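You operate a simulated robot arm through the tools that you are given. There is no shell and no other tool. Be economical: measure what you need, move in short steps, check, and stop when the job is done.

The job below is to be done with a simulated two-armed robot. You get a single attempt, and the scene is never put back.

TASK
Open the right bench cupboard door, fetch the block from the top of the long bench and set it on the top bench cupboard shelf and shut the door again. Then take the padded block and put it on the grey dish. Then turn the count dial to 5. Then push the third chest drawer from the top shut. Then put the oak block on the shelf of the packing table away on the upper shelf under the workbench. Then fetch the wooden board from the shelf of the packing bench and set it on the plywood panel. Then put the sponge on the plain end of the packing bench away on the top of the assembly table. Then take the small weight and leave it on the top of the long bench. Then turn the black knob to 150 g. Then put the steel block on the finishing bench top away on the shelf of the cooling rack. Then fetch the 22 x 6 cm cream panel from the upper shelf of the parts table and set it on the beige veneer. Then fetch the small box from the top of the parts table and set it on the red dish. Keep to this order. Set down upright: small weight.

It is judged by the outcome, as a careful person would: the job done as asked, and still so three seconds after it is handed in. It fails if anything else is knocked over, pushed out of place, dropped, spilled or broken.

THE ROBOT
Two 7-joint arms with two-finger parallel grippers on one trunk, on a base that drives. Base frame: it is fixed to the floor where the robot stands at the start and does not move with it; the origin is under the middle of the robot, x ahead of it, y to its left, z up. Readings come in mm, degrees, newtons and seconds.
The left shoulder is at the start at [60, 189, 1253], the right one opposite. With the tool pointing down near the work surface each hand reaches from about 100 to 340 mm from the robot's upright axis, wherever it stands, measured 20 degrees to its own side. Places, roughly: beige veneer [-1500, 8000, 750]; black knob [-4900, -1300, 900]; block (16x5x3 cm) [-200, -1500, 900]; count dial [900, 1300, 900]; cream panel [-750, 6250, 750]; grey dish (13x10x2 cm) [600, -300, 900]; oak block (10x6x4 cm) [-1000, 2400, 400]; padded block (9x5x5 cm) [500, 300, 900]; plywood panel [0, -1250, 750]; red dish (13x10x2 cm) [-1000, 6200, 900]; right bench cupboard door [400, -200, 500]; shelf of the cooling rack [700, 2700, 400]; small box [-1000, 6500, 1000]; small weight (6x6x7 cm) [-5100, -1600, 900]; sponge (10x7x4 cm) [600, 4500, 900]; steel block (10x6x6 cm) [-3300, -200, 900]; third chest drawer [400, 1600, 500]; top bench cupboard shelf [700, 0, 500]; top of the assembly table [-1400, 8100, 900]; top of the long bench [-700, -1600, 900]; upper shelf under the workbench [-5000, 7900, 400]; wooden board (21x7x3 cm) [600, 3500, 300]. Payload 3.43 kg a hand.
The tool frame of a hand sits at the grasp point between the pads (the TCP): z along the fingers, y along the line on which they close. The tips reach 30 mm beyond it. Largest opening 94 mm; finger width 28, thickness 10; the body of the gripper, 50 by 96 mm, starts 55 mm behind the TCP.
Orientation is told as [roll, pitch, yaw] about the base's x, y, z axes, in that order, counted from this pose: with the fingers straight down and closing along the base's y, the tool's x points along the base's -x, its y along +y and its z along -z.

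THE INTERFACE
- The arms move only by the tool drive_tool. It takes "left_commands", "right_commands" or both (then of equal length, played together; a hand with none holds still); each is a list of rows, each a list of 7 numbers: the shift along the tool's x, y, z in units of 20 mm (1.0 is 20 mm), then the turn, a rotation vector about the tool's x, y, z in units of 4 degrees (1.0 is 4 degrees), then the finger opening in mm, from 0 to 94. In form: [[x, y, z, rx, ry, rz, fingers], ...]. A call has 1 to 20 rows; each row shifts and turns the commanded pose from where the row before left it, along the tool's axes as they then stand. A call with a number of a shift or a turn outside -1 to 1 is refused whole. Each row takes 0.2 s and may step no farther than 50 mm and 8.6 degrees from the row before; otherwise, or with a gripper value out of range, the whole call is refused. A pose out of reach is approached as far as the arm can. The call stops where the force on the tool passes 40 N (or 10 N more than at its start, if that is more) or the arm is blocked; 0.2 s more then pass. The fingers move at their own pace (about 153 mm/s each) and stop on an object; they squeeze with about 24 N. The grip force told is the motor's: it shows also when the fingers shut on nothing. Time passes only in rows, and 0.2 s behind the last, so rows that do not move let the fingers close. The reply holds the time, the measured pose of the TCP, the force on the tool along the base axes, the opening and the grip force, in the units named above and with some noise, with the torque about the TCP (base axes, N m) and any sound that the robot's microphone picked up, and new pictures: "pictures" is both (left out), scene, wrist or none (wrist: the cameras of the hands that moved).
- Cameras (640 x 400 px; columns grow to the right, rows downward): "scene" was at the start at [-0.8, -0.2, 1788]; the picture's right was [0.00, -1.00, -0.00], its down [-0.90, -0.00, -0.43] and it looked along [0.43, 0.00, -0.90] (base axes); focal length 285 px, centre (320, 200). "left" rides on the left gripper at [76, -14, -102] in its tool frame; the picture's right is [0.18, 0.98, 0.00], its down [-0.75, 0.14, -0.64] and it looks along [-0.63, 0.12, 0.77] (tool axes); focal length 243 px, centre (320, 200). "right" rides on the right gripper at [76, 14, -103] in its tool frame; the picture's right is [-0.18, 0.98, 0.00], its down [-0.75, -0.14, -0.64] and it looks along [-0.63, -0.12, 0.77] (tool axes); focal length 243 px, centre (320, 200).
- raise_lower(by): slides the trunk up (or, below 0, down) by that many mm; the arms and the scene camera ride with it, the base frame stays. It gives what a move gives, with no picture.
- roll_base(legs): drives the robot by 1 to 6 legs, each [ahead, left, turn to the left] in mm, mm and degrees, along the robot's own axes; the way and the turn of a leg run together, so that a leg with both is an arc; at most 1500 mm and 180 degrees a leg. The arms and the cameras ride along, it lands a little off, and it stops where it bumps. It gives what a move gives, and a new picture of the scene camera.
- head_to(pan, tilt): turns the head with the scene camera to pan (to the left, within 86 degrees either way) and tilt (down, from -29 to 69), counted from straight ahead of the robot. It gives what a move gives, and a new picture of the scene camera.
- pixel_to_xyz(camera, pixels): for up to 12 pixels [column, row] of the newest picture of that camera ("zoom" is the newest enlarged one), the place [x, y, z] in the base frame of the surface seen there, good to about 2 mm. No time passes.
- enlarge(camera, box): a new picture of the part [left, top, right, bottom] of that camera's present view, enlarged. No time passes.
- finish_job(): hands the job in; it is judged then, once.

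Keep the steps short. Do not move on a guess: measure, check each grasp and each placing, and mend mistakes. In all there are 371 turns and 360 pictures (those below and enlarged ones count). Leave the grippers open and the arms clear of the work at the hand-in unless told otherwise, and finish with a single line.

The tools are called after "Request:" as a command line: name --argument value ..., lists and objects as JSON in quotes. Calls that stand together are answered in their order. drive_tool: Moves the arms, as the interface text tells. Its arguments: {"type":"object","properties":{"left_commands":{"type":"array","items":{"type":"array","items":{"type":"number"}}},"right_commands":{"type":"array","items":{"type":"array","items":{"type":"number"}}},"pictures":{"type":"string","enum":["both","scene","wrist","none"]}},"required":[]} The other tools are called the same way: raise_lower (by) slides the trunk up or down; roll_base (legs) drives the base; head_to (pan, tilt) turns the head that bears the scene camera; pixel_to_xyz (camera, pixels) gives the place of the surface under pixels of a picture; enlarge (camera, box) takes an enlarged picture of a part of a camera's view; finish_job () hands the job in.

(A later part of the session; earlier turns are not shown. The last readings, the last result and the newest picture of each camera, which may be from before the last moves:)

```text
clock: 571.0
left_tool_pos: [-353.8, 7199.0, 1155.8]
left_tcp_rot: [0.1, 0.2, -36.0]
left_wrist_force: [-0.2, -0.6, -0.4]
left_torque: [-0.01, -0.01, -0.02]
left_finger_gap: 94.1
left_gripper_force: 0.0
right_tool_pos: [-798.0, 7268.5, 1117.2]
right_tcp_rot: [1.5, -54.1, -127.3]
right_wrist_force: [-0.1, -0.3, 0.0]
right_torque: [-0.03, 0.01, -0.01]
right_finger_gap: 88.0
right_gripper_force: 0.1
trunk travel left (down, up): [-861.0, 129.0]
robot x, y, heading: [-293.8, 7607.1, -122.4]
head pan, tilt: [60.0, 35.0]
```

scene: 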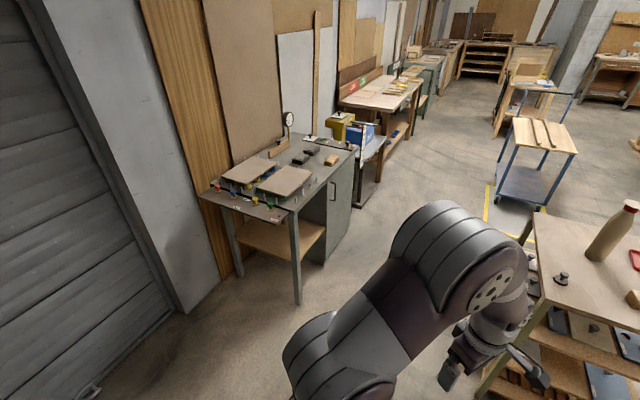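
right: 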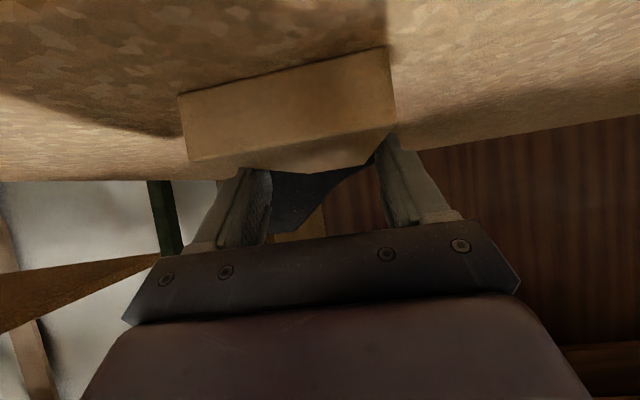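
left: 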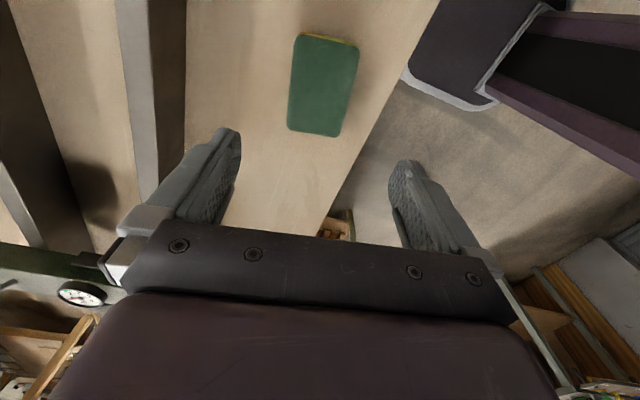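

I square up to face south and use the known corridor at x≈−100.

Request:
roll_base --legs '[[0, 0, 32.4], [0, 200, 0]]'

Request:
roll_base --legs '[[1450, 0, 0], [1450, 0, 0]]'

```text
clock: 574.2
left_tool_pos: [74.4, 7230.3, 1156.1]
left_tcp_rot: [0.0, 0.2, -3.7]
left_wrist_force: [-0.8, 0.4, 0.4]
left_torque: [-0.01, 0.0, 0.0]
left_finger_gap: 94.1
left_gripper_force: 0.1
right_tool_pos: [-341.7, 7049.9, 1115.5]
right_tcp_rot: [1.6, -54.2, -95.2]
right_wrist_force: [0.1, 0.4, 0.0]
right_torque: [-0.03, -0.03, 0.03]
right_finger_gap: 88.2
right_gripper_force: 0.0
trunk travel left (down, up): [-861.0, 129.0]
robot x, y, heading: [-89.9, 7605.9, -90.0]
head pan, tilt: [60.0, 35.0]
```

scene: 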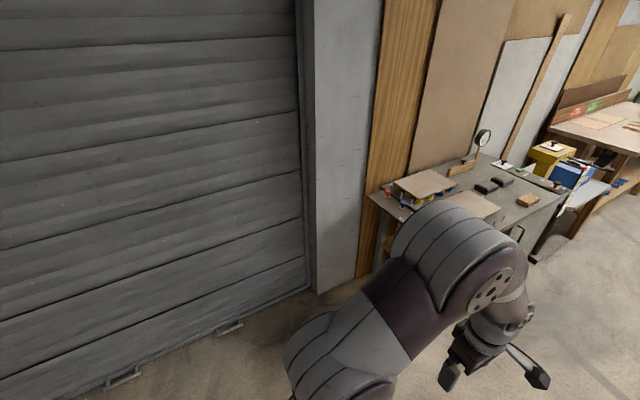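

```text
clock: 588.2
left_tool_pos: [78.9, 4326.2, 1156.8]
left_tcp_rot: [0.2, 0.3, -2.6]
left_wrist_force: [0.5, -0.2, -0.5]
left_torque: [0.04, -0.02, 0.01]
left_finger_gap: 94.0
left_gripper_force: 0.0
right_tool_pos: [-332.1, 4138.3, 1117.7]
right_tcp_rot: [1.5, -54.1, -93.9]
right_wrist_force: [0.8, 0.9, 0.1]
right_torque: [-0.01, 0.01, 0.01]
right_finger_gap: 88.0
right_gripper_force: 0.1
trunk travel left (down, up): [-861.0, 129.0]
robot x, y, heading: [-100.6, 4700.6, -88.9]
head pan, tilt: [60.0, 35.0]
```

scene: 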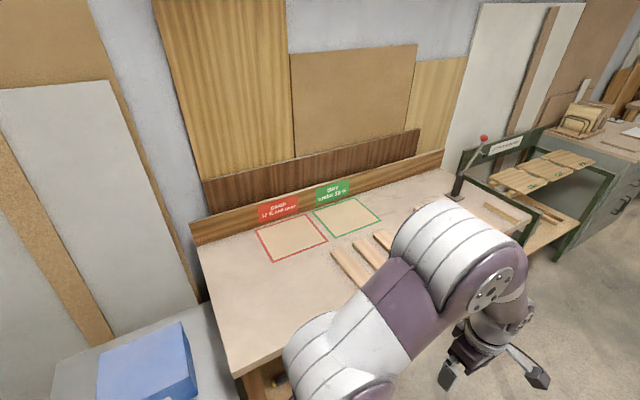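

Request:
roll_base --legs '[[1400, 0, 0], [1400, 0, 0], [950, 0, -1]]'

Request:
head_to --pan -70 --tilt 22

```text
clock: 606.3
left_tool_pos: [155.4, 586.9, 1155.0]
left_tcp_rot: [0.1, 0.2, -2.2]
left_wrist_force: [0.5, 0.7, 0.7]
left_torque: [0.01, 0.02, -0.03]
left_finger_gap: 94.0
left_gripper_force: 0.2
right_tool_pos: [-256.5, 396.3, 1117.1]
right_tcp_rot: [1.5, -54.1, -93.6]
right_wrist_force: [0.4, -1.1, 0.0]
right_torque: [0.0, 0.0, 0.01]
right_finger_gap: 88.2
right_gripper_force: 0.1
trunk travel left (down, up): [-861.0, 129.0]
robot x, y, heading: [-24.9, 960.8, -88.8]
head pan, tilt: [60.0, 35.0]
```

scene: 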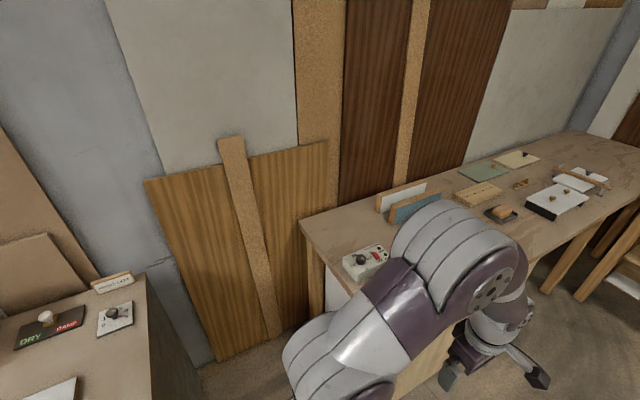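

```text
clock: 608.5
left_tool_pos: [154.4, 586.0, 1155.0]
left_tcp_rot: [0.2, 0.2, -2.2]
left_wrist_force: [0.1, 0.1, 0.8]
left_torque: [0.0, 0.03, 0.03]
left_finger_gap: 94.0
left_gripper_force: 0.0
right_tool_pos: [-256.5, 395.4, 1116.7]
right_tcp_rot: [1.5, -54.1, -93.7]
right_wrist_force: [0.6, -0.5, -0.4]
right_torque: [0.02, 0.02, 0.0]
right_finger_gap: 88.1
right_gripper_force: 0.0
trunk travel left (down, up): [-861.0, 129.0]
robot x, y, heading: [-21.7, 961.3, -88.9]
head pan, tilt: [-70.0, 22.0]
```

scene: 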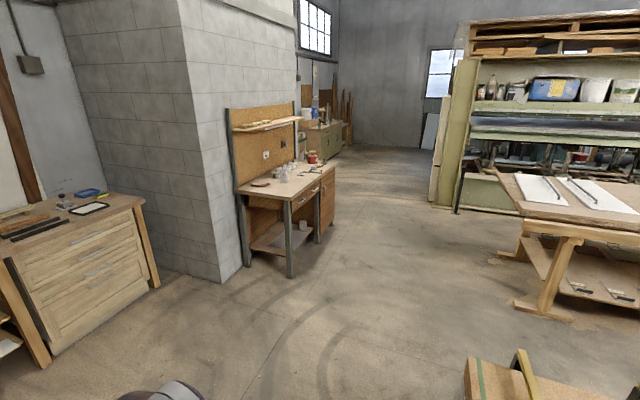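

Request:
pixel_to_xyz --camera "scene" --pixels '[[292, 275], [334, 225], [245, 262], [290, 200], [325, 165], [340, 150], [320, 130], [345, 125], [455, 205], [220, 280], [320, 155], [310, 160]]'

Request:
roll_base --legs '[[0, 0, -91]]'

```text
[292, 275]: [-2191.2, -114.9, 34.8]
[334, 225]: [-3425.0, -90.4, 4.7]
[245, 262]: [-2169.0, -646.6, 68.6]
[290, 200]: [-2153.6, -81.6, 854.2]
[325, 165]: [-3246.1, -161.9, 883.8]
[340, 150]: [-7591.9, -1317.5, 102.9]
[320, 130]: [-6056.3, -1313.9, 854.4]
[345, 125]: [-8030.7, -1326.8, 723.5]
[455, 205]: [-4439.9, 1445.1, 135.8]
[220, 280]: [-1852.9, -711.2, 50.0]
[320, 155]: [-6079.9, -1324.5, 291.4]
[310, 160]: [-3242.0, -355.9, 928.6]
```

```text
clock: 612.7
left_tool_pos: [-399.3, 788.4, 1155.7]
left_tcp_rot: [0.1, 0.3, -93.1]
left_wrist_force: [-0.1, 0.0, 0.5]
left_torque: [0.0, -0.01, 0.02]
left_finger_gap: 93.9
left_gripper_force: 0.1
right_tool_pos: [-583.6, 1200.7, 1117.4]
right_tcp_rot: [1.5, -54.1, 175.5]
right_wrist_force: [0.0, 0.0, -0.2]
right_torque: [0.02, -0.02, -0.05]
right_finger_gap: 88.3
right_gripper_force: 0.0
trunk travel left (down, up): [-861.0, 129.0]
robot x, y, heading: [-18.2, 959.6, -179.5]
head pan, tilt: [-70.0, 22.0]
```

scene: 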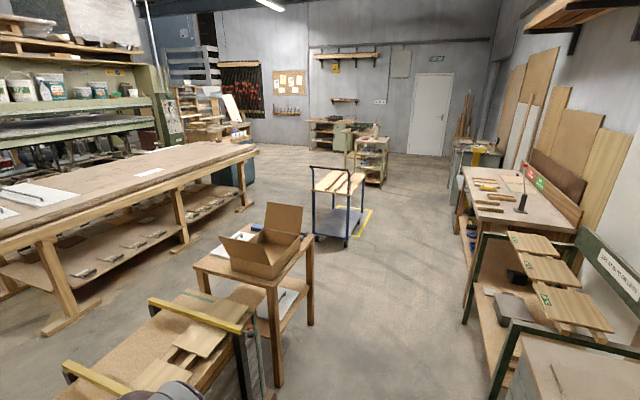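

Finishing bench front y≈−85, x −2150…−3425; the weighing bench lies beyond with front y≈−1315. I drive west.

Request:
roll_base --legs '[[300, 330, 0], [1450, 0, 0], [1450, 0, 0]]'

Request:
head_to --pan 45 --tilt 30

```text
clock: 628.9
left_tool_pos: [-3572.3, 617.8, 1156.3]
left_tcp_rot: [0.2, 0.2, -95.2]
left_wrist_force: [-0.6, -0.6, 0.5]
left_torque: [0.02, -0.01, 0.01]
left_finger_gap: 94.2
left_gripper_force: 0.0
right_tool_pos: [-3739.8, 1037.4, 1116.8]
right_tcp_rot: [1.5, -54.1, 173.4]
right_wrist_force: [-0.3, -1.1, -0.2]
right_torque: [0.04, -0.02, -0.01]
right_finger_gap: 87.7
right_gripper_force: 0.0
trunk travel left (down, up): [-861.0, 129.0]
robot x, y, heading: [-3190.7, 771.9, 178.0]
head pan, tilt: [-70.0, 22.0]
```

scene: 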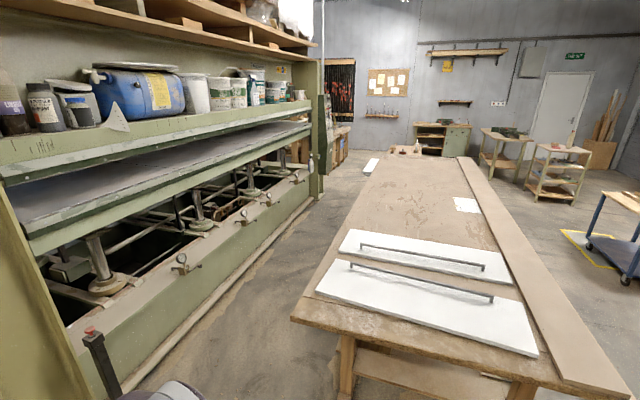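

```text
clock: 630.8
left_tool_pos: [-3572.5, 619.0, 1155.2]
left_tcp_rot: [0.1, 0.1, -95.3]
left_wrist_force: [-0.4, 0.1, 0.5]
left_torque: [0.0, 0.02, 0.03]
left_finger_gap: 93.8
left_gripper_force: 0.0
right_tool_pos: [-3740.3, 1038.1, 1117.1]
right_tcp_rot: [1.5, -54.1, 173.3]
right_wrist_force: [0.3, 0.1, 0.8]
right_torque: [-0.01, 0.02, 0.03]
right_finger_gap: 87.9
right_gripper_force: 0.1
trunk travel left (down, up): [-861.0, 129.0]
robot x, y, heading: [-3188.0, 775.9, 178.1]
head pan, tilt: [45.0, 30.0]
```

scene: 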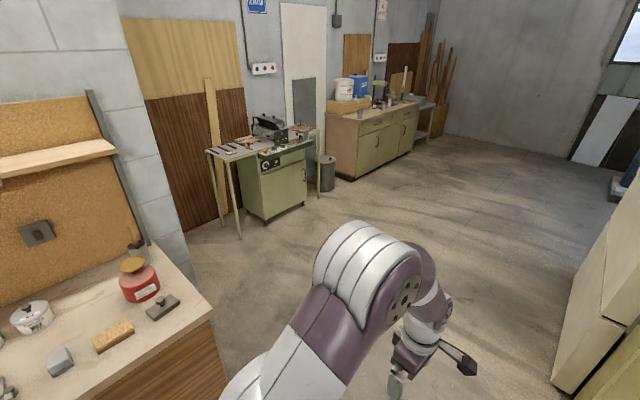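

Request:
enlarge --camera "scene" --box '[195, 95, 355, 195]'

Request:
pixel_to_xyz --camera "scene" --pixels '[[225, 150], [265, 220], [300, 200], [250, 140], [290, 130], [270, 155], [325, 185], [215, 155], [310, 130], [59, 360], [240, 235]]'

```text
4.00 times, centred on (275, 145) of scene
```

zoom: 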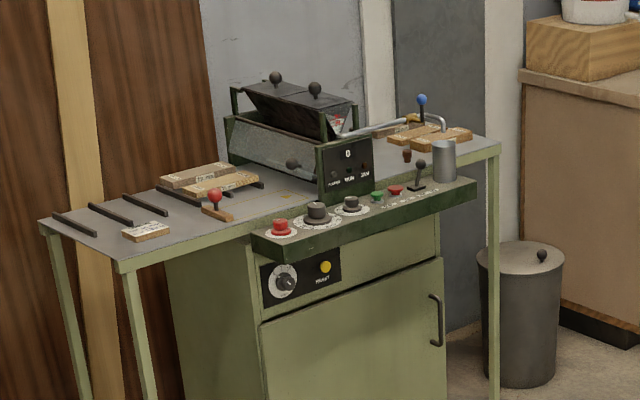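

```text
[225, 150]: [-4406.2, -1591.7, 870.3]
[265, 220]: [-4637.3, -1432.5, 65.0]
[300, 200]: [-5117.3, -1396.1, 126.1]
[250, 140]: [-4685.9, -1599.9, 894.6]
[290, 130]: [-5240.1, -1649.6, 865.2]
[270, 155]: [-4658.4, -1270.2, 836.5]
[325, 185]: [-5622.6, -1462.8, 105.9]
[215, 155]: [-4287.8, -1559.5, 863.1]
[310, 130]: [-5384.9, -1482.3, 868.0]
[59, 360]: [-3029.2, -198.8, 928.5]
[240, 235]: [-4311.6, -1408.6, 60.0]
```

The small weight is the grey cylinder on the machine table. I drive in front of it.

Request:
roll_base --legs '[[1000, 240, 0], [780, 200, 0]]'

Request:
roll_base --legs '[[0, 0, 92]]'

Request:
head_to --pan 0 --tilt 35

```text
clock: 640.1
left_tool_pos: [-5386.0, 238.2, 1155.4]
left_tcp_rot: [0.1, 0.3, -95.4]
left_wrist_force: [0.1, 0.2, -0.4]
left_torque: [0.03, -0.01, 0.01]
left_finger_gap: 94.0
left_gripper_force: 0.1
right_tool_pos: [-5552.4, 658.5, 1118.2]
right_tcp_rot: [1.5, -54.1, 173.2]
right_wrist_force: [1.0, 0.8, 0.0]
right_torque: [0.02, 0.02, -0.04]
right_finger_gap: 88.0
right_gripper_force: 0.1
trunk travel left (down, up): [-861.0, 129.0]
robot x, y, heading: [-5004.1, 394.0, 178.2]
head pan, tilt: [45.0, 30.0]
```

scene: 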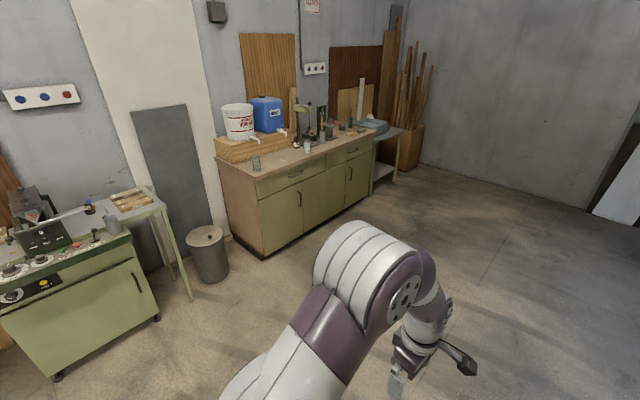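

```text
clock: 644.4
left_tool_pos: [-4842.6, 13.8, 1155.7]
left_tcp_rot: [0.1, 0.2, -4.9]
left_wrist_force: [-0.8, 0.0, -0.2]
left_torque: [-0.01, -0.03, 0.02]
left_finger_gap: 93.9
left_gripper_force: 0.1
right_tool_pos: [-5260.5, -156.7, 1117.1]
right_tcp_rot: [1.5, -54.2, -96.2]
right_wrist_force: [0.9, 0.1, 1.1]
right_torque: [0.0, -0.02, 0.0]
right_finger_gap: 87.9
right_gripper_force: 0.1
trunk travel left (down, up): [-861.0, 129.0]
robot x, y, heading: [-5005.4, 398.3, -91.5]
head pan, tilt: [45.0, 30.0]
```

scene: 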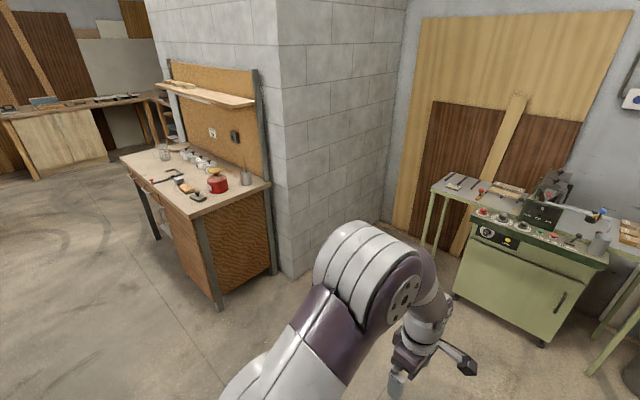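

```text
clock: 645.5
left_tool_pos: [-4842.2, 13.8, 1154.6]
left_tcp_rot: [0.1, 0.3, -4.9]
left_wrist_force: [-0.5, -0.6, -0.4]
left_torque: [-0.02, 0.01, 0.03]
left_finger_gap: 94.3
left_gripper_force: 0.1
right_tool_pos: [-5260.8, -156.8, 1116.7]
right_tcp_rot: [1.5, -54.1, -96.2]
right_wrist_force: [-0.1, 0.7, -0.8]
right_torque: [0.0, -0.01, -0.01]
right_finger_gap: 88.1
right_gripper_force: 0.1
trunk travel left (down, up): [-861.0, 129.0]
robot x, y, heading: [-5000.5, 397.0, -91.3]
head pan, tilt: [0.0, 35.0]
```

scene: 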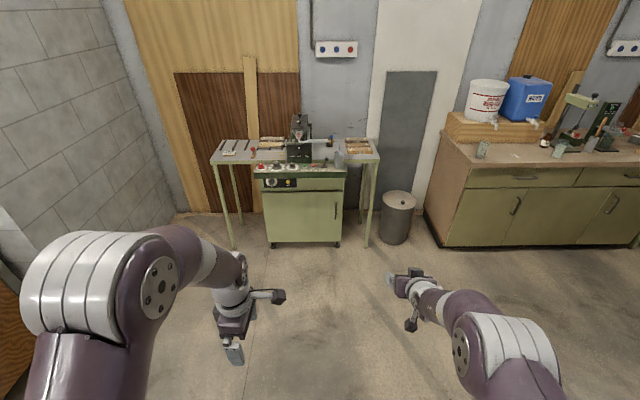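

Request:
roll_base --legs '[[750, 100, 1.3]]'

Request:
head_to --pan 0 --tilt 42

Request:
enlarge --camera "scene" --box '[200, 60, 440, 210]'

```text
clock: 649.7
left_tool_pos: [-4736.6, -753.6, 1156.6]
left_tcp_rot: [0.1, 0.2, -3.3]
left_wrist_force: [-0.1, 0.3, 0.1]
left_torque: [-0.01, -0.01, 0.0]
left_finger_gap: 94.1
left_gripper_force: 0.0
right_tool_pos: [-5149.9, -935.9, 1117.4]
right_tcp_rot: [1.5, -54.1, -94.6]
right_wrist_force: [0.2, 0.0, 0.1]
right_torque: [0.03, -0.01, -0.02]
right_finger_gap: 88.0
right_gripper_force: 0.0
trunk travel left (down, up): [-861.0, 129.0]
robot x, y, heading: [-4911.8, -375.7, -90.0]
head pan, tilt: [0.0, 35.0]
```

scene: 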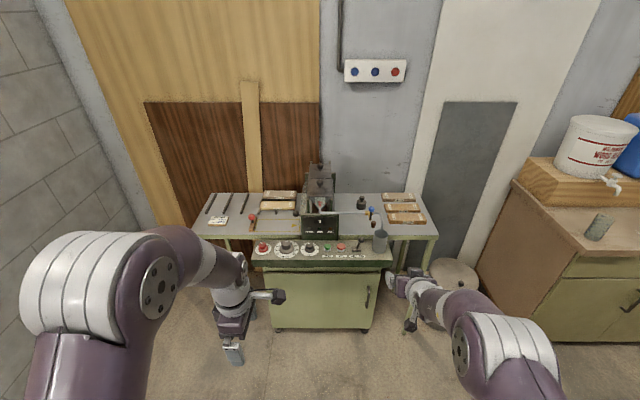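

```text
clock: 650.4
left_tool_pos: [-4737.3, -754.2, 1155.1]
left_tcp_rot: [0.2, 0.2, -3.3]
left_wrist_force: [0.6, -0.2, -0.1]
left_torque: [0.02, 0.02, -0.03]
left_finger_gap: 93.9
left_gripper_force: 0.1
right_tool_pos: [-5150.4, -936.9, 1116.7]
right_tcp_rot: [1.4, -54.2, -94.6]
right_wrist_force: [0.9, 0.1, -0.3]
right_torque: [-0.01, 0.04, 0.0]
right_finger_gap: 88.1
right_gripper_force: 0.1
trunk travel left (down, up): [-861.0, 129.0]
robot x, y, heading: [-4906.5, -377.8, -89.9]
head pan, tilt: [0.0, 42.0]
```

scene: 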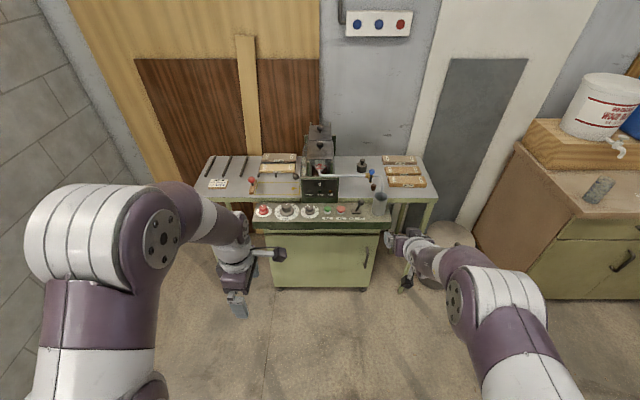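

```text
2.67 times, centred on (320, 135) of scene
```

zoom: 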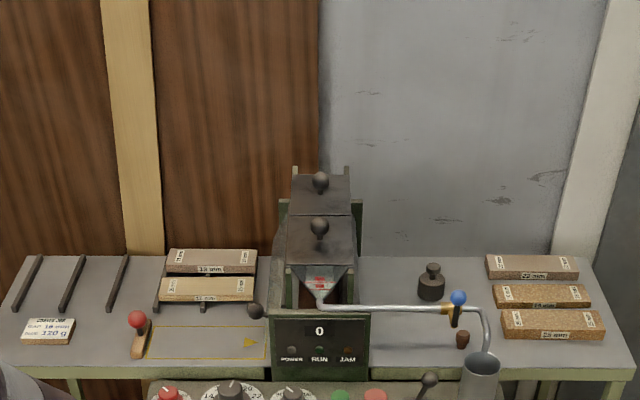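

Request:
pixel_to_xyz --camera "zoom" --pixels '[[432, 268], [420, 290], [445, 290], [432, 299], [400, 308], [440, 310], [458, 298], [480, 370], [360, 306], [410, 345], [500, 270], [345, 200]]'

```text
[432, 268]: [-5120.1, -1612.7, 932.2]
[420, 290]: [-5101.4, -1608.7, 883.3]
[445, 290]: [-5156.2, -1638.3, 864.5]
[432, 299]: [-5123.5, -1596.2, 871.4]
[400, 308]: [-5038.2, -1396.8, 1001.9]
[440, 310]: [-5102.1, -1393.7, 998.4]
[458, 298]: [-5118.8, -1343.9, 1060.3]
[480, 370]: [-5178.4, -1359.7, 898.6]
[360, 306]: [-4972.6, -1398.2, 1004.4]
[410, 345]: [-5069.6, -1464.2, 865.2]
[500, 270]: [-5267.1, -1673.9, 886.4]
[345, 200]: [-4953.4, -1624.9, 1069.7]
```

The weight stands at (−5120,−1620), z 865–935, behind a spout pipe (z≈1000) and valve (z≈1060). I'll reach over them with the right hand pitched only −25°. First raise fully and re-pitch.

Request:
raise_lower --by 125

Request:
drive_tool --right_commands '[[0, 0, 0, 0, 1, 0, 88], [0, 0, 0, 0, 1, 0, 88], [0, 0, 0, 0, 1, 0, 88], [0, 0, 0, 0, 1, 0, 94], [0, 0, 0, 0, 1, 0, 94], [0, 0, 0, 0, 1, 0, 94], [0, 0, 0, 0, 1, 0, 94], [0, 0, 0, 0, 0.2, 0, 94]]' --pictures "none"

```text
clock: 651.9
left_tool_pos: [-4737.3, -754.0, 1280.6]
left_tcp_rot: [0.1, 0.1, -3.3]
left_wrist_force: [-1.0, -0.3, 0.5]
left_torque: [0.01, -0.01, -0.03]
left_finger_gap: 93.8
left_gripper_force: 0.1
right_tool_pos: [-5151.0, -936.7, 1241.2]
right_tcp_rot: [1.5, -54.1, -94.5]
right_wrist_force: [-0.3, -0.1, 0.1]
right_torque: [0.0, 0.01, 0.0]
right_finger_gap: 87.9
right_gripper_force: 0.0
trunk travel left (down, up): [-986.0, 4.0]
robot x, y, heading: [-4912.8, -376.9, -89.9]
head pan, tilt: [0.0, 42.0]
```

```text
clock: 653.7
left_tool_pos: [-4738.0, -754.6, 1281.7]
left_tcp_rot: [0.1, 0.2, -3.3]
left_wrist_force: [-0.2, 0.0, -1.0]
left_torque: [0.02, 0.01, 0.04]
left_finger_gap: 94.0
left_gripper_force: 0.0
right_tool_pos: [-5142.5, -948.3, 1248.4]
right_tcp_rot: [3.1, -32.1, -94.0]
right_wrist_force: [0.3, 0.1, 0.1]
right_torque: [0.03, 0.01, -0.03]
right_finger_gap: 93.9
right_gripper_force: 0.0
right hand out of reach, approached as far as the arm can: row 6, 7, 8
trunk travel left (down, up): [-986.0, 4.0]
robot x, y, heading: [-4906.8, -375.1, -89.6]
head pan, tilt: [0.0, 42.0]
```

Pitch −32° is what this reach allows. To avoid pipe and valve I approach diagonally from the north-west (heading −46°). I tuck the left arm and reposition.

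Request:
drive_tool --left_commands '[[0, 1, 0, 0, 0, 0, 94], [0, 1, 0, 0, 0, 0, 94], [0, 1, 0, 0, 0, 0, 94], [0, 1, 0, 0, 0, 0, 94], [0, 1, 0, 0, 0, 0, 94]]' --pictures "none"

Request:
roll_base --legs '[[400, -500, 0]]'

Request:
roll_base --legs '[[0, 0, 43.6]]'

```text
clock: 654.9
left_tool_pos: [-4732.1, -651.1, 1281.5]
left_tcp_rot: [0.1, 0.2, -3.3]
left_wrist_force: [-0.2, 1.2, 0.2]
left_torque: [-0.02, -0.03, 0.02]
left_finger_gap: 94.1
left_gripper_force: 0.1
right_tool_pos: [-5143.9, -946.4, 1249.6]
right_tcp_rot: [3.1, -32.1, -94.0]
right_wrist_force: [0.3, 0.0, 0.5]
right_torque: [0.0, 0.0, -0.02]
right_finger_gap: 94.1
right_gripper_force: 0.0
trunk travel left (down, up): [-986.0, 4.0]
robot x, y, heading: [-4908.2, -376.9, -89.9]
head pan, tilt: [0.0, 42.0]
```

```text
clock: 658.4
left_tool_pos: [-5220.4, -1036.8, 1281.3]
left_tcp_rot: [0.0, 0.1, -3.4]
left_wrist_force: [0.6, 0.4, -0.1]
left_torque: [-0.01, 0.0, -0.02]
left_finger_gap: 93.9
left_gripper_force: 0.1
right_tool_pos: [-5634.2, -1331.3, 1250.3]
right_tcp_rot: [3.1, -32.1, -94.0]
right_wrist_force: [0.3, -0.7, -0.8]
right_torque: [-0.02, 0.01, 0.02]
right_finger_gap: 94.0
right_gripper_force: 0.1
trunk travel left (down, up): [-986.0, 4.0]
robot x, y, heading: [-5397.9, -764.2, -90.2]
head pan, tilt: [0.0, 42.0]
```

scene: 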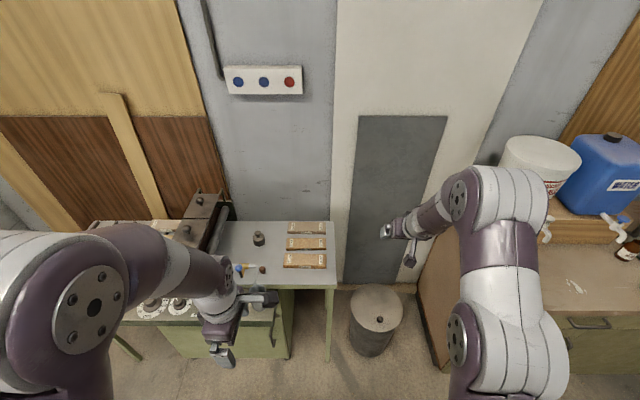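

```text
clock: 660.8
left_tool_pos: [-5081.7, -842.8, 1281.0]
left_tcp_rot: [0.1, 0.1, 39.7]
left_wrist_force: [-0.1, -0.9, 0.5]
left_torque: [0.02, 0.01, -0.01]
left_finger_gap: 94.0
left_gripper_force: 0.1
right_tool_pos: [-5182.0, -1339.6, 1248.5]
right_tcp_rot: [3.3, -32.0, -51.1]
right_wrist_force: [-0.1, -0.2, -0.3]
right_torque: [0.02, -0.01, 0.01]
right_finger_gap: 94.2
right_gripper_force: 0.1
trunk travel left (down, up): [-986.0, 4.0]
robot x, y, heading: [-5395.5, -761.2, -46.7]
head pan, tilt: [0.0, 42.0]
```

scene: 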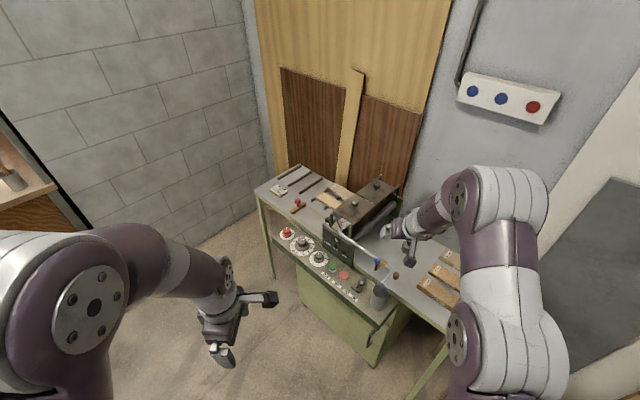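

I move above the weight at full height: 246 ahead, 147 right.

Request:
roll_base --legs '[[100, -147, 0], [130, 0, 0]]'

Request:
enlarge --camera "right" --box '[0, 0, 640, 400]'

```text
clock: 663.2
left_tool_pos: [-5037.4, -1117.1, 1282.7]
left_tcp_rot: [0.0, 0.1, 39.9]
left_wrist_force: [0.2, -0.2, -0.7]
left_torque: [0.03, 0.01, 0.0]
left_finger_gap: 94.0
left_gripper_force: 0.0
right_tool_pos: [-5135.1, -1613.5, 1250.6]
right_tcp_rot: [3.2, -32.2, -50.9]
right_wrist_force: [0.6, 1.0, -0.4]
right_torque: [0.03, 0.02, -0.01]
right_finger_gap: 94.1
right_gripper_force: 0.1
trunk travel left (down, up): [-986.0, 4.0]
robot x, y, heading: [-5352.1, -1035.7, -46.3]
head pan, tilt: [0.0, 42.0]
```

scene: 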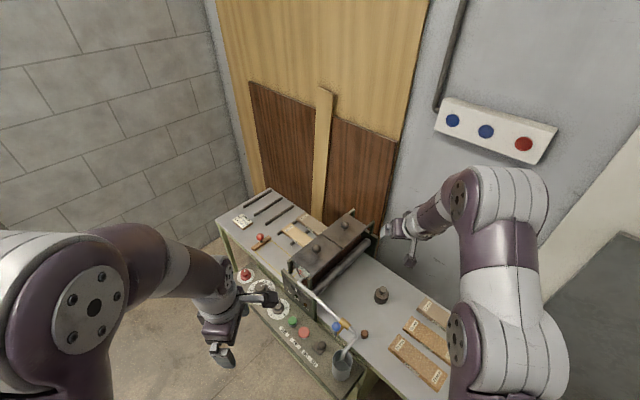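

```text
1.00 times, centred on (320, 200) of right (not enlarged: the box is as wide or as high as the picture)
```

zoom: 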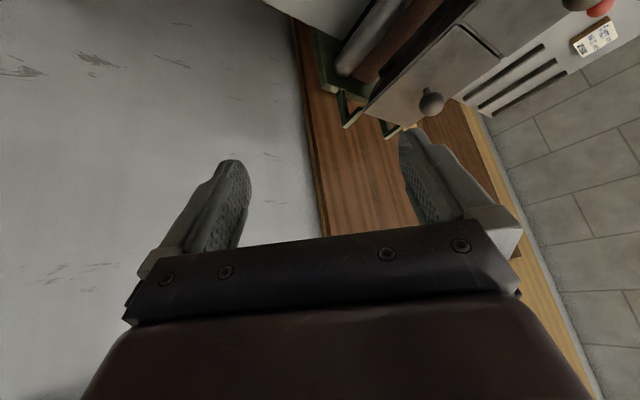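

Request:
enlarge --camera "scene" --box '[330, 260, 450, 335]'

Request:
pixel_to_xyz --camera "scene" --pixels '[[381, 290], [381, 299], [376, 298], [387, 298], [381, 304], [430, 200], [405, 215], [420, 190], [445, 190], [335, 265]]'

```text
5.33 times, centred on (390, 298) of scene
```

zoom: 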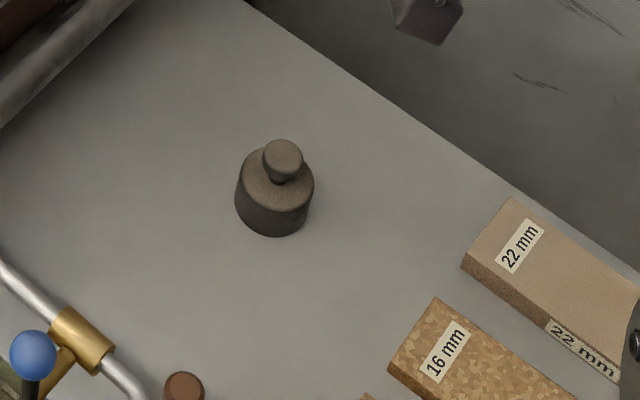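

```text
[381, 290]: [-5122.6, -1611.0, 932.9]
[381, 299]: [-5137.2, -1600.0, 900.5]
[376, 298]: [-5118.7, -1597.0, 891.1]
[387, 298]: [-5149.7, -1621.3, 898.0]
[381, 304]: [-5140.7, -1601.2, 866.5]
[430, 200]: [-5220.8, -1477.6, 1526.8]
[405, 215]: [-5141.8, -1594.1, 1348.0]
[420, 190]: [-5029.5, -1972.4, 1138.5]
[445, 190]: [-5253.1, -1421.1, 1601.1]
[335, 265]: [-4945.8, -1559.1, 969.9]
```

Weight centre ≈(−5124,−1613); forearm is well above pipe and valve. I shift 8 mm left and lower.

Request:
drive_tool --right_commands '[[0, 0.4, 0, 0, 0, 0, 94], [0, 0, 0, 0, 0, 0, 94]]' --pictures "none"

Request:
raise_lower --by -230

Request:
enlarge --camera "right" --box '[0, 0, 640, 400]'

Request:
pixel_to_xyz --camera "zoom" --pixels '[[320, 100], [310, 130], [320, 60], [300, 150], [400, 60]]'

```text
clock: 663.8
left_tool_pos: [-5036.3, -1117.0, 1282.1]
left_tcp_rot: [0.1, 0.2, 39.8]
left_wrist_force: [-0.4, 0.0, -0.7]
left_torque: [-0.05, 0.0, -0.02]
left_finger_gap: 93.9
left_gripper_force: 0.0
right_tool_pos: [-5129.1, -1607.8, 1248.9]
right_tcp_rot: [3.3, -32.1, -50.8]
right_wrist_force: [0.1, 0.5, -0.6]
right_torque: [0.0, 0.0, 0.03]
right_finger_gap: 94.2
right_gripper_force: 0.0
trunk travel left (down, up): [-986.0, 4.0]
robot x, y, heading: [-5352.1, -1039.1, -46.5]
head pan, tilt: [0.0, 42.0]
```

```text
clock: 666.2
left_tool_pos: [-5035.1, -1118.3, 1050.8]
left_tcp_rot: [0.1, 0.2, 39.8]
left_wrist_force: [-0.4, -0.4, -1.3]
left_torque: [-0.01, 0.02, 0.01]
left_finger_gap: 94.1
left_gripper_force: 0.0
right_tool_pos: [-5127.7, -1608.1, 1019.2]
right_tcp_rot: [3.0, -32.0, -50.7]
right_wrist_force: [0.2, -0.5, 0.3]
right_torque: [-0.03, 0.01, 0.03]
right_finger_gap: 94.3
right_gripper_force: 0.1
trunk travel left (down, up): [-756.0, 234.0]
robot x, y, heading: [-5351.3, -1038.5, -46.6]
head pan, tilt: [0.0, 42.0]
```

```text
1.00 times, centred on (320, 200) of right (not enlarged: the box is as wide or as high as the picture)
```

zoom: 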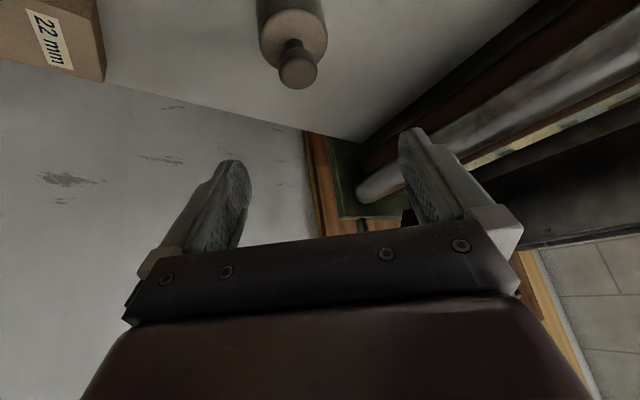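

```text
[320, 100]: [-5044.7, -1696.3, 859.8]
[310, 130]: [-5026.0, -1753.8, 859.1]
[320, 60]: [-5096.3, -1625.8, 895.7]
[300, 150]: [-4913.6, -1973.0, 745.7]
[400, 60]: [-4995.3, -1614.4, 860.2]
```

The weight is centred between the fingers. I lower 114 mm and close.

Request:
raise_lower --by -70

Request:
raise_lower --by -46

Request:
enlarge --camera "right" --box '[0, 0, 640, 400]'

```text
clock: 667.3
left_tool_pos: [-5035.6, -1118.4, 980.6]
left_tcp_rot: [0.1, 0.2, 40.0]
left_wrist_force: [0.9, -0.1, 0.0]
left_torque: [-0.03, -0.02, -0.04]
left_finger_gap: 93.9
left_gripper_force: 0.1
right_tool_pos: [-5127.2, -1608.8, 949.2]
right_tcp_rot: [3.1, -32.2, -50.9]
right_wrist_force: [0.3, -0.1, -0.6]
right_torque: [-0.01, -0.04, 0.02]
right_finger_gap: 94.2
right_gripper_force: 0.0
trunk travel left (down, up): [-686.0, 304.0]
robot x, y, heading: [-5352.1, -1039.1, -46.8]
head pan, tilt: [0.0, 42.0]
```

```text
clock: 668.2
left_tool_pos: [-5035.1, -1116.8, 936.2]
left_tcp_rot: [0.0, 0.2, 39.9]
left_wrist_force: [-0.4, -0.6, 0.3]
left_torque: [0.0, 0.0, 0.01]
left_finger_gap: 94.2
left_gripper_force: 0.0
right_tool_pos: [-5128.4, -1607.4, 903.1]
right_tcp_rot: [3.1, -32.1, -50.8]
right_wrist_force: [0.1, -0.1, 0.6]
right_torque: [0.0, 0.0, 0.01]
right_finger_gap: 94.1
right_gripper_force: 0.1
trunk travel left (down, up): [-640.0, 350.0]
robot x, y, heading: [-5355.4, -1037.4, -46.4]
head pan, tilt: [0.0, 42.0]
```

```text
1.00 times, centred on (320, 200) of right (not enlarged: the box is as wide or as high as the picture)
```

zoom: 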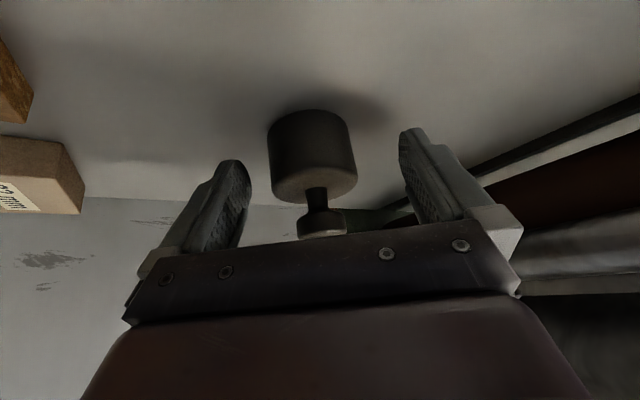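

The weight is between the fingers. Close.

Request:
drive_tool --right_commands '[[0, 0, 0, 0, 0, 0, 75], [0, 0, 0, 0, 0, 0, 55], [0, 0, 0, 0, 0, 0, 40], [0, 0, 0, 0, 0, 0, 40], [0, 0, 0, 0, 0, 0, 40]]' --pictures "none"

Request:
raise_lower --by 30

Request:
enlarge --camera "right" --box '[0, 0, 640, 400]'

```text
clock: 669.4
left_tool_pos: [-5035.1, -1118.1, 936.0]
left_tcp_rot: [0.0, 0.1, 39.9]
left_wrist_force: [-0.5, 0.2, -0.6]
left_torque: [-0.01, -0.01, 0.0]
left_finger_gap: 94.1
left_gripper_force: 0.0
right_tool_pos: [-5128.3, -1609.2, 903.0]
right_tcp_rot: [3.1, -32.1, -50.8]
right_wrist_force: [-1.7, -1.5, 1.0]
right_torque: [-0.15, 0.18, -0.06]
right_finger_gap: 50.8
right_gripper_force: 24.0
trunk travel left (down, up): [-640.0, 350.0]
robot x, y, heading: [-5353.9, -1036.1, -46.7]
head pan, tilt: [0.0, 42.0]
```

```text
clock: 670.1
left_tool_pos: [-5034.3, -1119.3, 965.8]
left_tcp_rot: [0.2, 0.2, 39.9]
left_wrist_force: [-0.5, 0.1, 0.3]
left_torque: [0.01, 0.04, 0.02]
left_finger_gap: 94.4
left_gripper_force: 0.1
right_tool_pos: [-5127.3, -1609.4, 932.2]
right_tcp_rot: [3.2, -31.9, -50.8]
right_wrist_force: [0.4, 0.5, -5.7]
right_torque: [0.09, 0.05, -0.01]
right_finger_gap: 50.5
right_gripper_force: 24.4
trunk travel left (down, up): [-670.0, 320.0]
robot x, y, heading: [-5351.9, -1039.0, -46.8]
head pan, tilt: [0.0, 42.0]
```

```text
1.00 times, centred on (320, 200) of right (not enlarged: the box is as wide or as high as the picture)
```

zoom: 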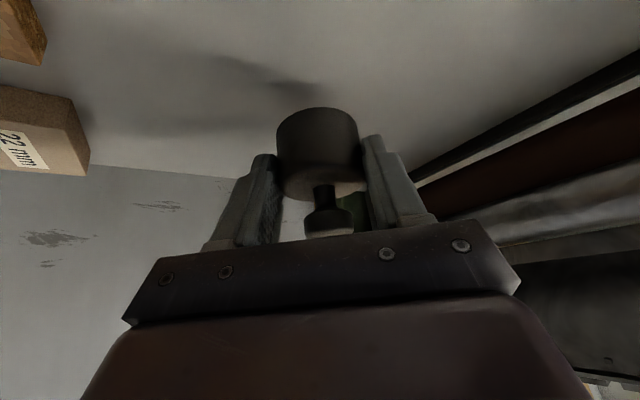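

Weight held, ~0.6 kg. I raise it fully and back out the way I came.

Request:
raise_lower --by 315

Request:
roll_base --legs '[[-400, 0, 0]]'

Request:
roll_base --legs '[[0, 0, 46.5]]'

```text
clock: 673.3
left_tool_pos: [-5035.6, -1118.5, 1280.2]
left_tcp_rot: [0.2, 0.2, 39.9]
left_wrist_force: [0.2, -0.2, -1.2]
left_torque: [-0.02, 0.0, 0.0]
left_finger_gap: 93.8
left_gripper_force: 0.1
right_tool_pos: [-5127.5, -1607.8, 1249.5]
right_tcp_rot: [3.3, -32.0, -50.7]
right_wrist_force: [-0.4, 0.6, -5.5]
right_torque: [0.05, 0.07, 0.01]
right_finger_gap: 50.5
right_gripper_force: 23.9
trunk travel left (down, up): [-985.0, 5.0]
robot x, y, heading: [-5351.8, -1036.4, -46.5]
head pan, tilt: [0.0, 42.0]
```

```text
clock: 675.7
left_tool_pos: [-5304.7, -832.6, 1280.5]
left_tcp_rot: [0.1, 0.2, 39.5]
left_wrist_force: [0.3, -0.2, 0.0]
left_torque: [-0.02, 0.0, 0.0]
left_finger_gap: 94.2
left_gripper_force: 0.0
right_tool_pos: [-5399.5, -1323.8, 1246.1]
right_tcp_rot: [3.2, -31.9, -51.0]
right_wrist_force: [0.4, -0.6, -5.3]
right_torque: [0.08, 0.06, -0.02]
right_finger_gap: 50.6
right_gripper_force: 23.7
trunk travel left (down, up): [-985.0, 5.0]
robot x, y, heading: [-5621.9, -750.3, -46.8]
head pan, tilt: [0.0, 42.0]
```

scene: 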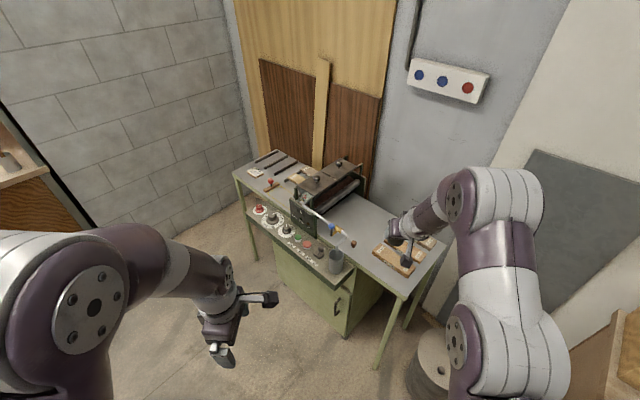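

```text
clock: 678.3
left_tool_pos: [-5348.6, -571.3, 1279.7]
left_tcp_rot: [0.3, 0.2, 86.9]
left_wrist_force: [0.2, -0.2, -0.4]
left_torque: [-0.02, 0.0, 0.03]
left_finger_gap: 93.9
left_gripper_force: 0.0
right_tool_pos: [-5050.3, -974.1, 1247.6]
right_tcp_rot: [3.1, -32.0, -3.6]
right_wrist_force: [-0.7, -1.4, -5.8]
right_torque: [0.01, 0.11, -0.01]
right_finger_gap: 50.5
right_gripper_force: 24.0
trunk travel left (down, up): [-985.0, 5.0]
robot x, y, heading: [-5621.1, -750.6, 0.3]
head pan, tilt: [0.0, 42.0]
```

scene: 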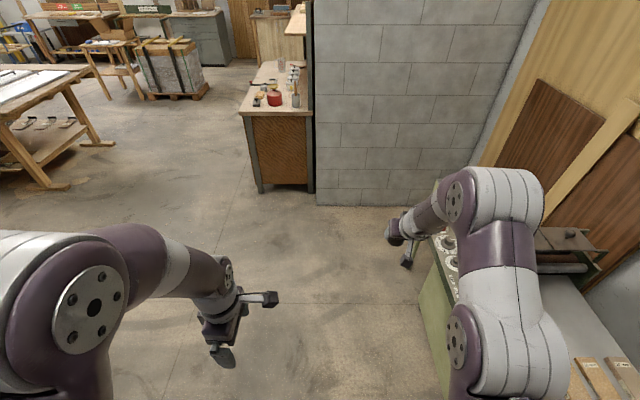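

Request:
roll_base --legs '[[710, 690, 0], [710, 690, 0], [1400, 0, 0]]'

Request:
roll_base --legs '[[1300, 0, 0], [1300, 0, 0]]'

```text
clock: 694.9
left_tool_pos: [-2515.9, 847.5, 1280.1]
left_tcp_rot: [0.2, 0.2, 86.8]
left_wrist_force: [-0.3, -0.6, -0.2]
left_torque: [-0.01, -0.01, 0.0]
left_finger_gap: 94.1
left_gripper_force: 0.0
right_tool_pos: [-2219.3, 445.5, 1247.3]
right_tcp_rot: [3.2, -32.1, -3.9]
right_wrist_force: [-0.3, 0.5, -5.3]
right_torque: [-0.01, 0.09, -0.05]
right_finger_gap: 50.4
right_gripper_force: 23.5
trunk travel left (down, up): [-985.0, 5.0]
robot x, y, heading: [-2789.4, 670.0, 0.3]
head pan, tilt: [0.0, 42.0]
```

scene: 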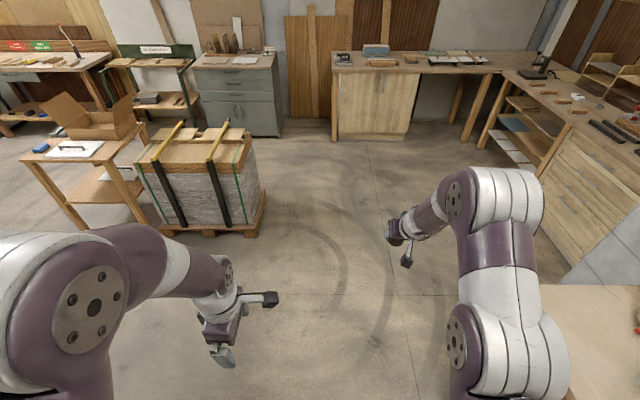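

```text
clock: 707.6
left_tool_pos: [95.3, 814.8, 1280.9]
left_tcp_rot: [0.1, 0.2, 85.8]
left_wrist_force: [-0.7, 0.0, -0.1]
left_torque: [0.02, -0.03, -0.03]
left_finger_gap: 94.1
left_gripper_force: 0.1
right_tool_pos: [384.1, 407.4, 1248.0]
right_tcp_rot: [3.2, -32.0, -4.8]
right_wrist_force: [0.1, 0.4, -6.1]
right_torque: [0.01, 0.07, 0.01]
right_finger_gap: 50.2
right_gripper_force: 23.4
trunk travel left (down, up): [-985.0, 5.0]
robot x, y, heading: [-181.4, 641.8, -0.8]
head pan, tilt: [0.0, 42.0]
```

scene: 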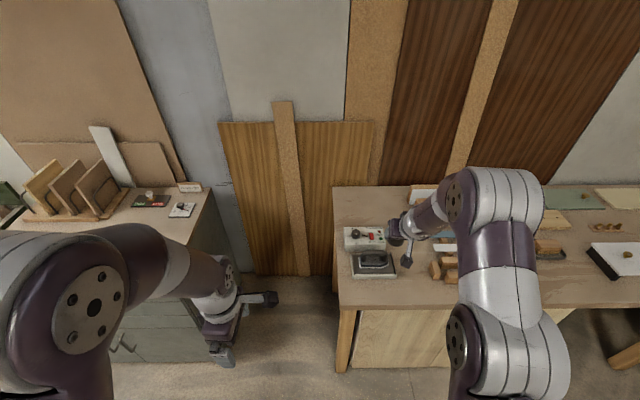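

I turn south toward the long bench and approach.

Request:
roll_base --legs '[[0, 0, -89.2]]'

Request:
roll_base --legs '[[1200, 200, 0]]'

```text
clock: 711.7
left_tool_pos: [2.9, 372.1, 1280.0]
left_tcp_rot: [0.2, 0.2, -1.5]
left_wrist_force: [-0.5, -1.3, -0.5]
left_torque: [-0.02, -0.01, -0.02]
left_finger_gap: 93.9
left_gripper_force: 0.1
right_tool_pos: [-391.7, 66.1, 1248.4]
right_tcp_rot: [3.0, -32.1, -92.2]
right_wrist_force: [0.7, 0.4, -6.6]
right_torque: [0.1, 0.03, 0.03]
right_finger_gap: 50.4
right_gripper_force: 24.2
trunk travel left (down, up): [-985.0, 5.0]
robot x, y, heading: [-185.2, 640.4, -88.3]
head pan, tilt: [0.0, 42.0]
```

scene: 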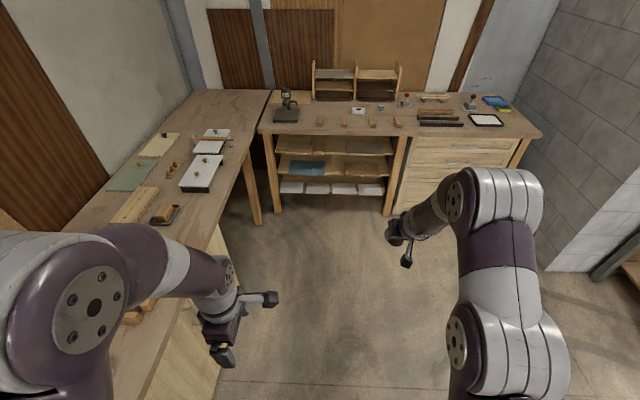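

```text
clock: 717.9
left_tool_pos: [251.7, -816.8, 1280.8]
left_tcp_rot: [0.1, 0.2, -0.7]
left_wrist_force: [0.2, 1.1, 0.3]
left_torque: [-0.01, -0.02, -0.02]
left_finger_gap: 93.9
left_gripper_force: 0.0
right_tool_pos: [-136.4, -1129.0, 1246.7]
right_tcp_rot: [3.2, -32.0, -91.3]
right_wrist_force: [0.1, -0.6, -5.8]
right_torque: [0.1, 0.0, -0.01]
right_finger_gap: 50.5
right_gripper_force: 23.8
trunk travel left (down, up): [-985.0, 5.0]
robot x, y, heading: [66.1, -550.0, -87.6]
head pan, tilt: [0.0, 42.0]
```

scene: 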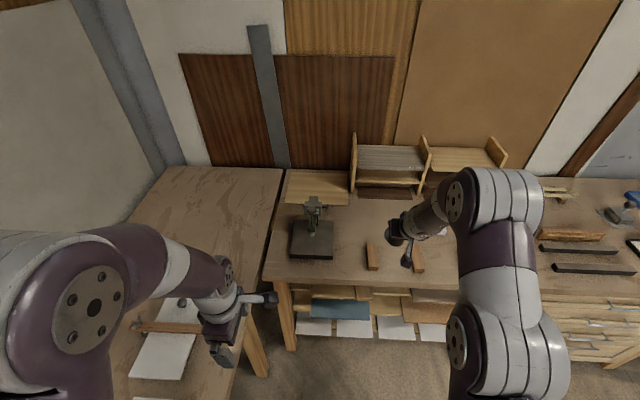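

The vacated spot around (−210,−1440) is free. I move over it.

Request:
roll_base --legs '[[298, -87, 0]]'

Request:
raise_lower --by -200

Request:
enlarge --camera "right" --box '[0, 0, 640, 400]'

Request:
pixel_to_xyz --camera "zoom" --pixels '[[320, 40], [250, 60], [400, 60], [200, 20], [450, 20], [320, 120]]'

```text
clock: 719.9
left_tool_pos: [181.9, -1108.7, 1281.2]
left_tcp_rot: [0.1, 0.2, -1.0]
left_wrist_force: [0.5, -0.2, 0.3]
left_torque: [0.0, -0.02, 0.02]
left_finger_gap: 93.8
left_gripper_force: 0.0
right_tool_pos: [-209.0, -1421.6, 1248.5]
right_tcp_rot: [3.1, -32.0, -91.5]
right_wrist_force: [0.4, 0.6, -6.7]
right_torque: [0.09, 0.05, 0.01]
right_finger_gap: 50.4
right_gripper_force: 24.0
trunk travel left (down, up): [-985.0, 5.0]
robot x, y, heading: [-7.7, -846.4, -87.0]
head pan, tilt: [0.0, 42.0]
```

scene: 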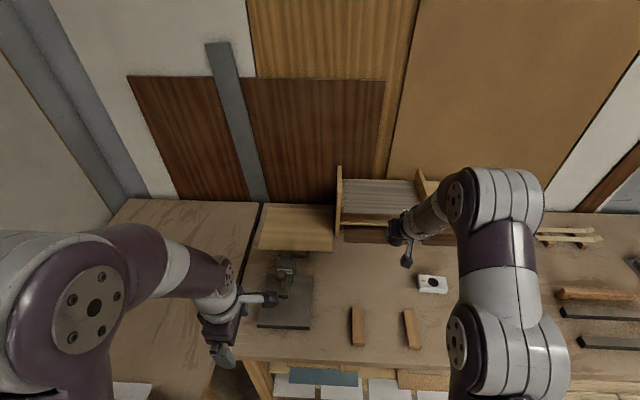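

```text
clock: 722.1
left_tool_pos: [179.0, -1111.5, 1081.0]
left_tcp_rot: [0.2, 0.2, -0.9]
left_wrist_force: [0.0, 0.0, 0.0]
left_torque: [-0.01, 0.02, 0.0]
left_finger_gap: 94.2
left_gripper_force: 0.0
right_tool_pos: [-210.9, -1422.1, 1047.5]
right_tcp_rot: [3.2, -31.9, -91.4]
right_wrist_force: [0.5, -0.3, -5.9]
right_torque: [0.12, 0.04, 0.02]
right_finger_gap: 50.7
right_gripper_force: 23.7
trunk travel left (down, up): [-785.0, 205.0]
robot x, y, heading: [-10.5, -843.2, -87.2]
head pan, tilt: [0.0, 42.0]
```

```text
1.00 times, centred on (320, 200) of right (not enlarged: the box is as wide or as high as the picture)
```

zoom: 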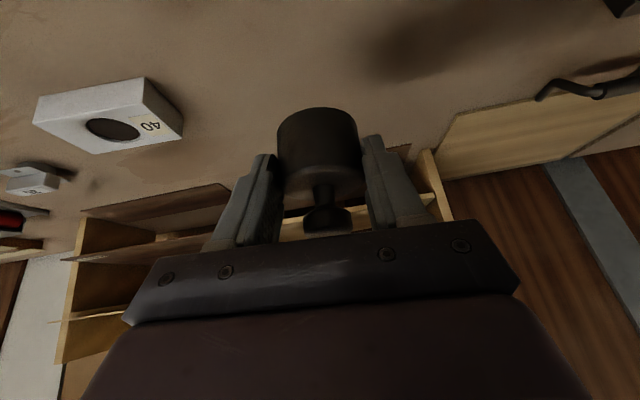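

```text
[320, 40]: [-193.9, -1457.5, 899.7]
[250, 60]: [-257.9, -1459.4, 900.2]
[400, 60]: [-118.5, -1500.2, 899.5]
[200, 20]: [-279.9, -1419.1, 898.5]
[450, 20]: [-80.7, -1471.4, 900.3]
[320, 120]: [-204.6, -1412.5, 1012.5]
```

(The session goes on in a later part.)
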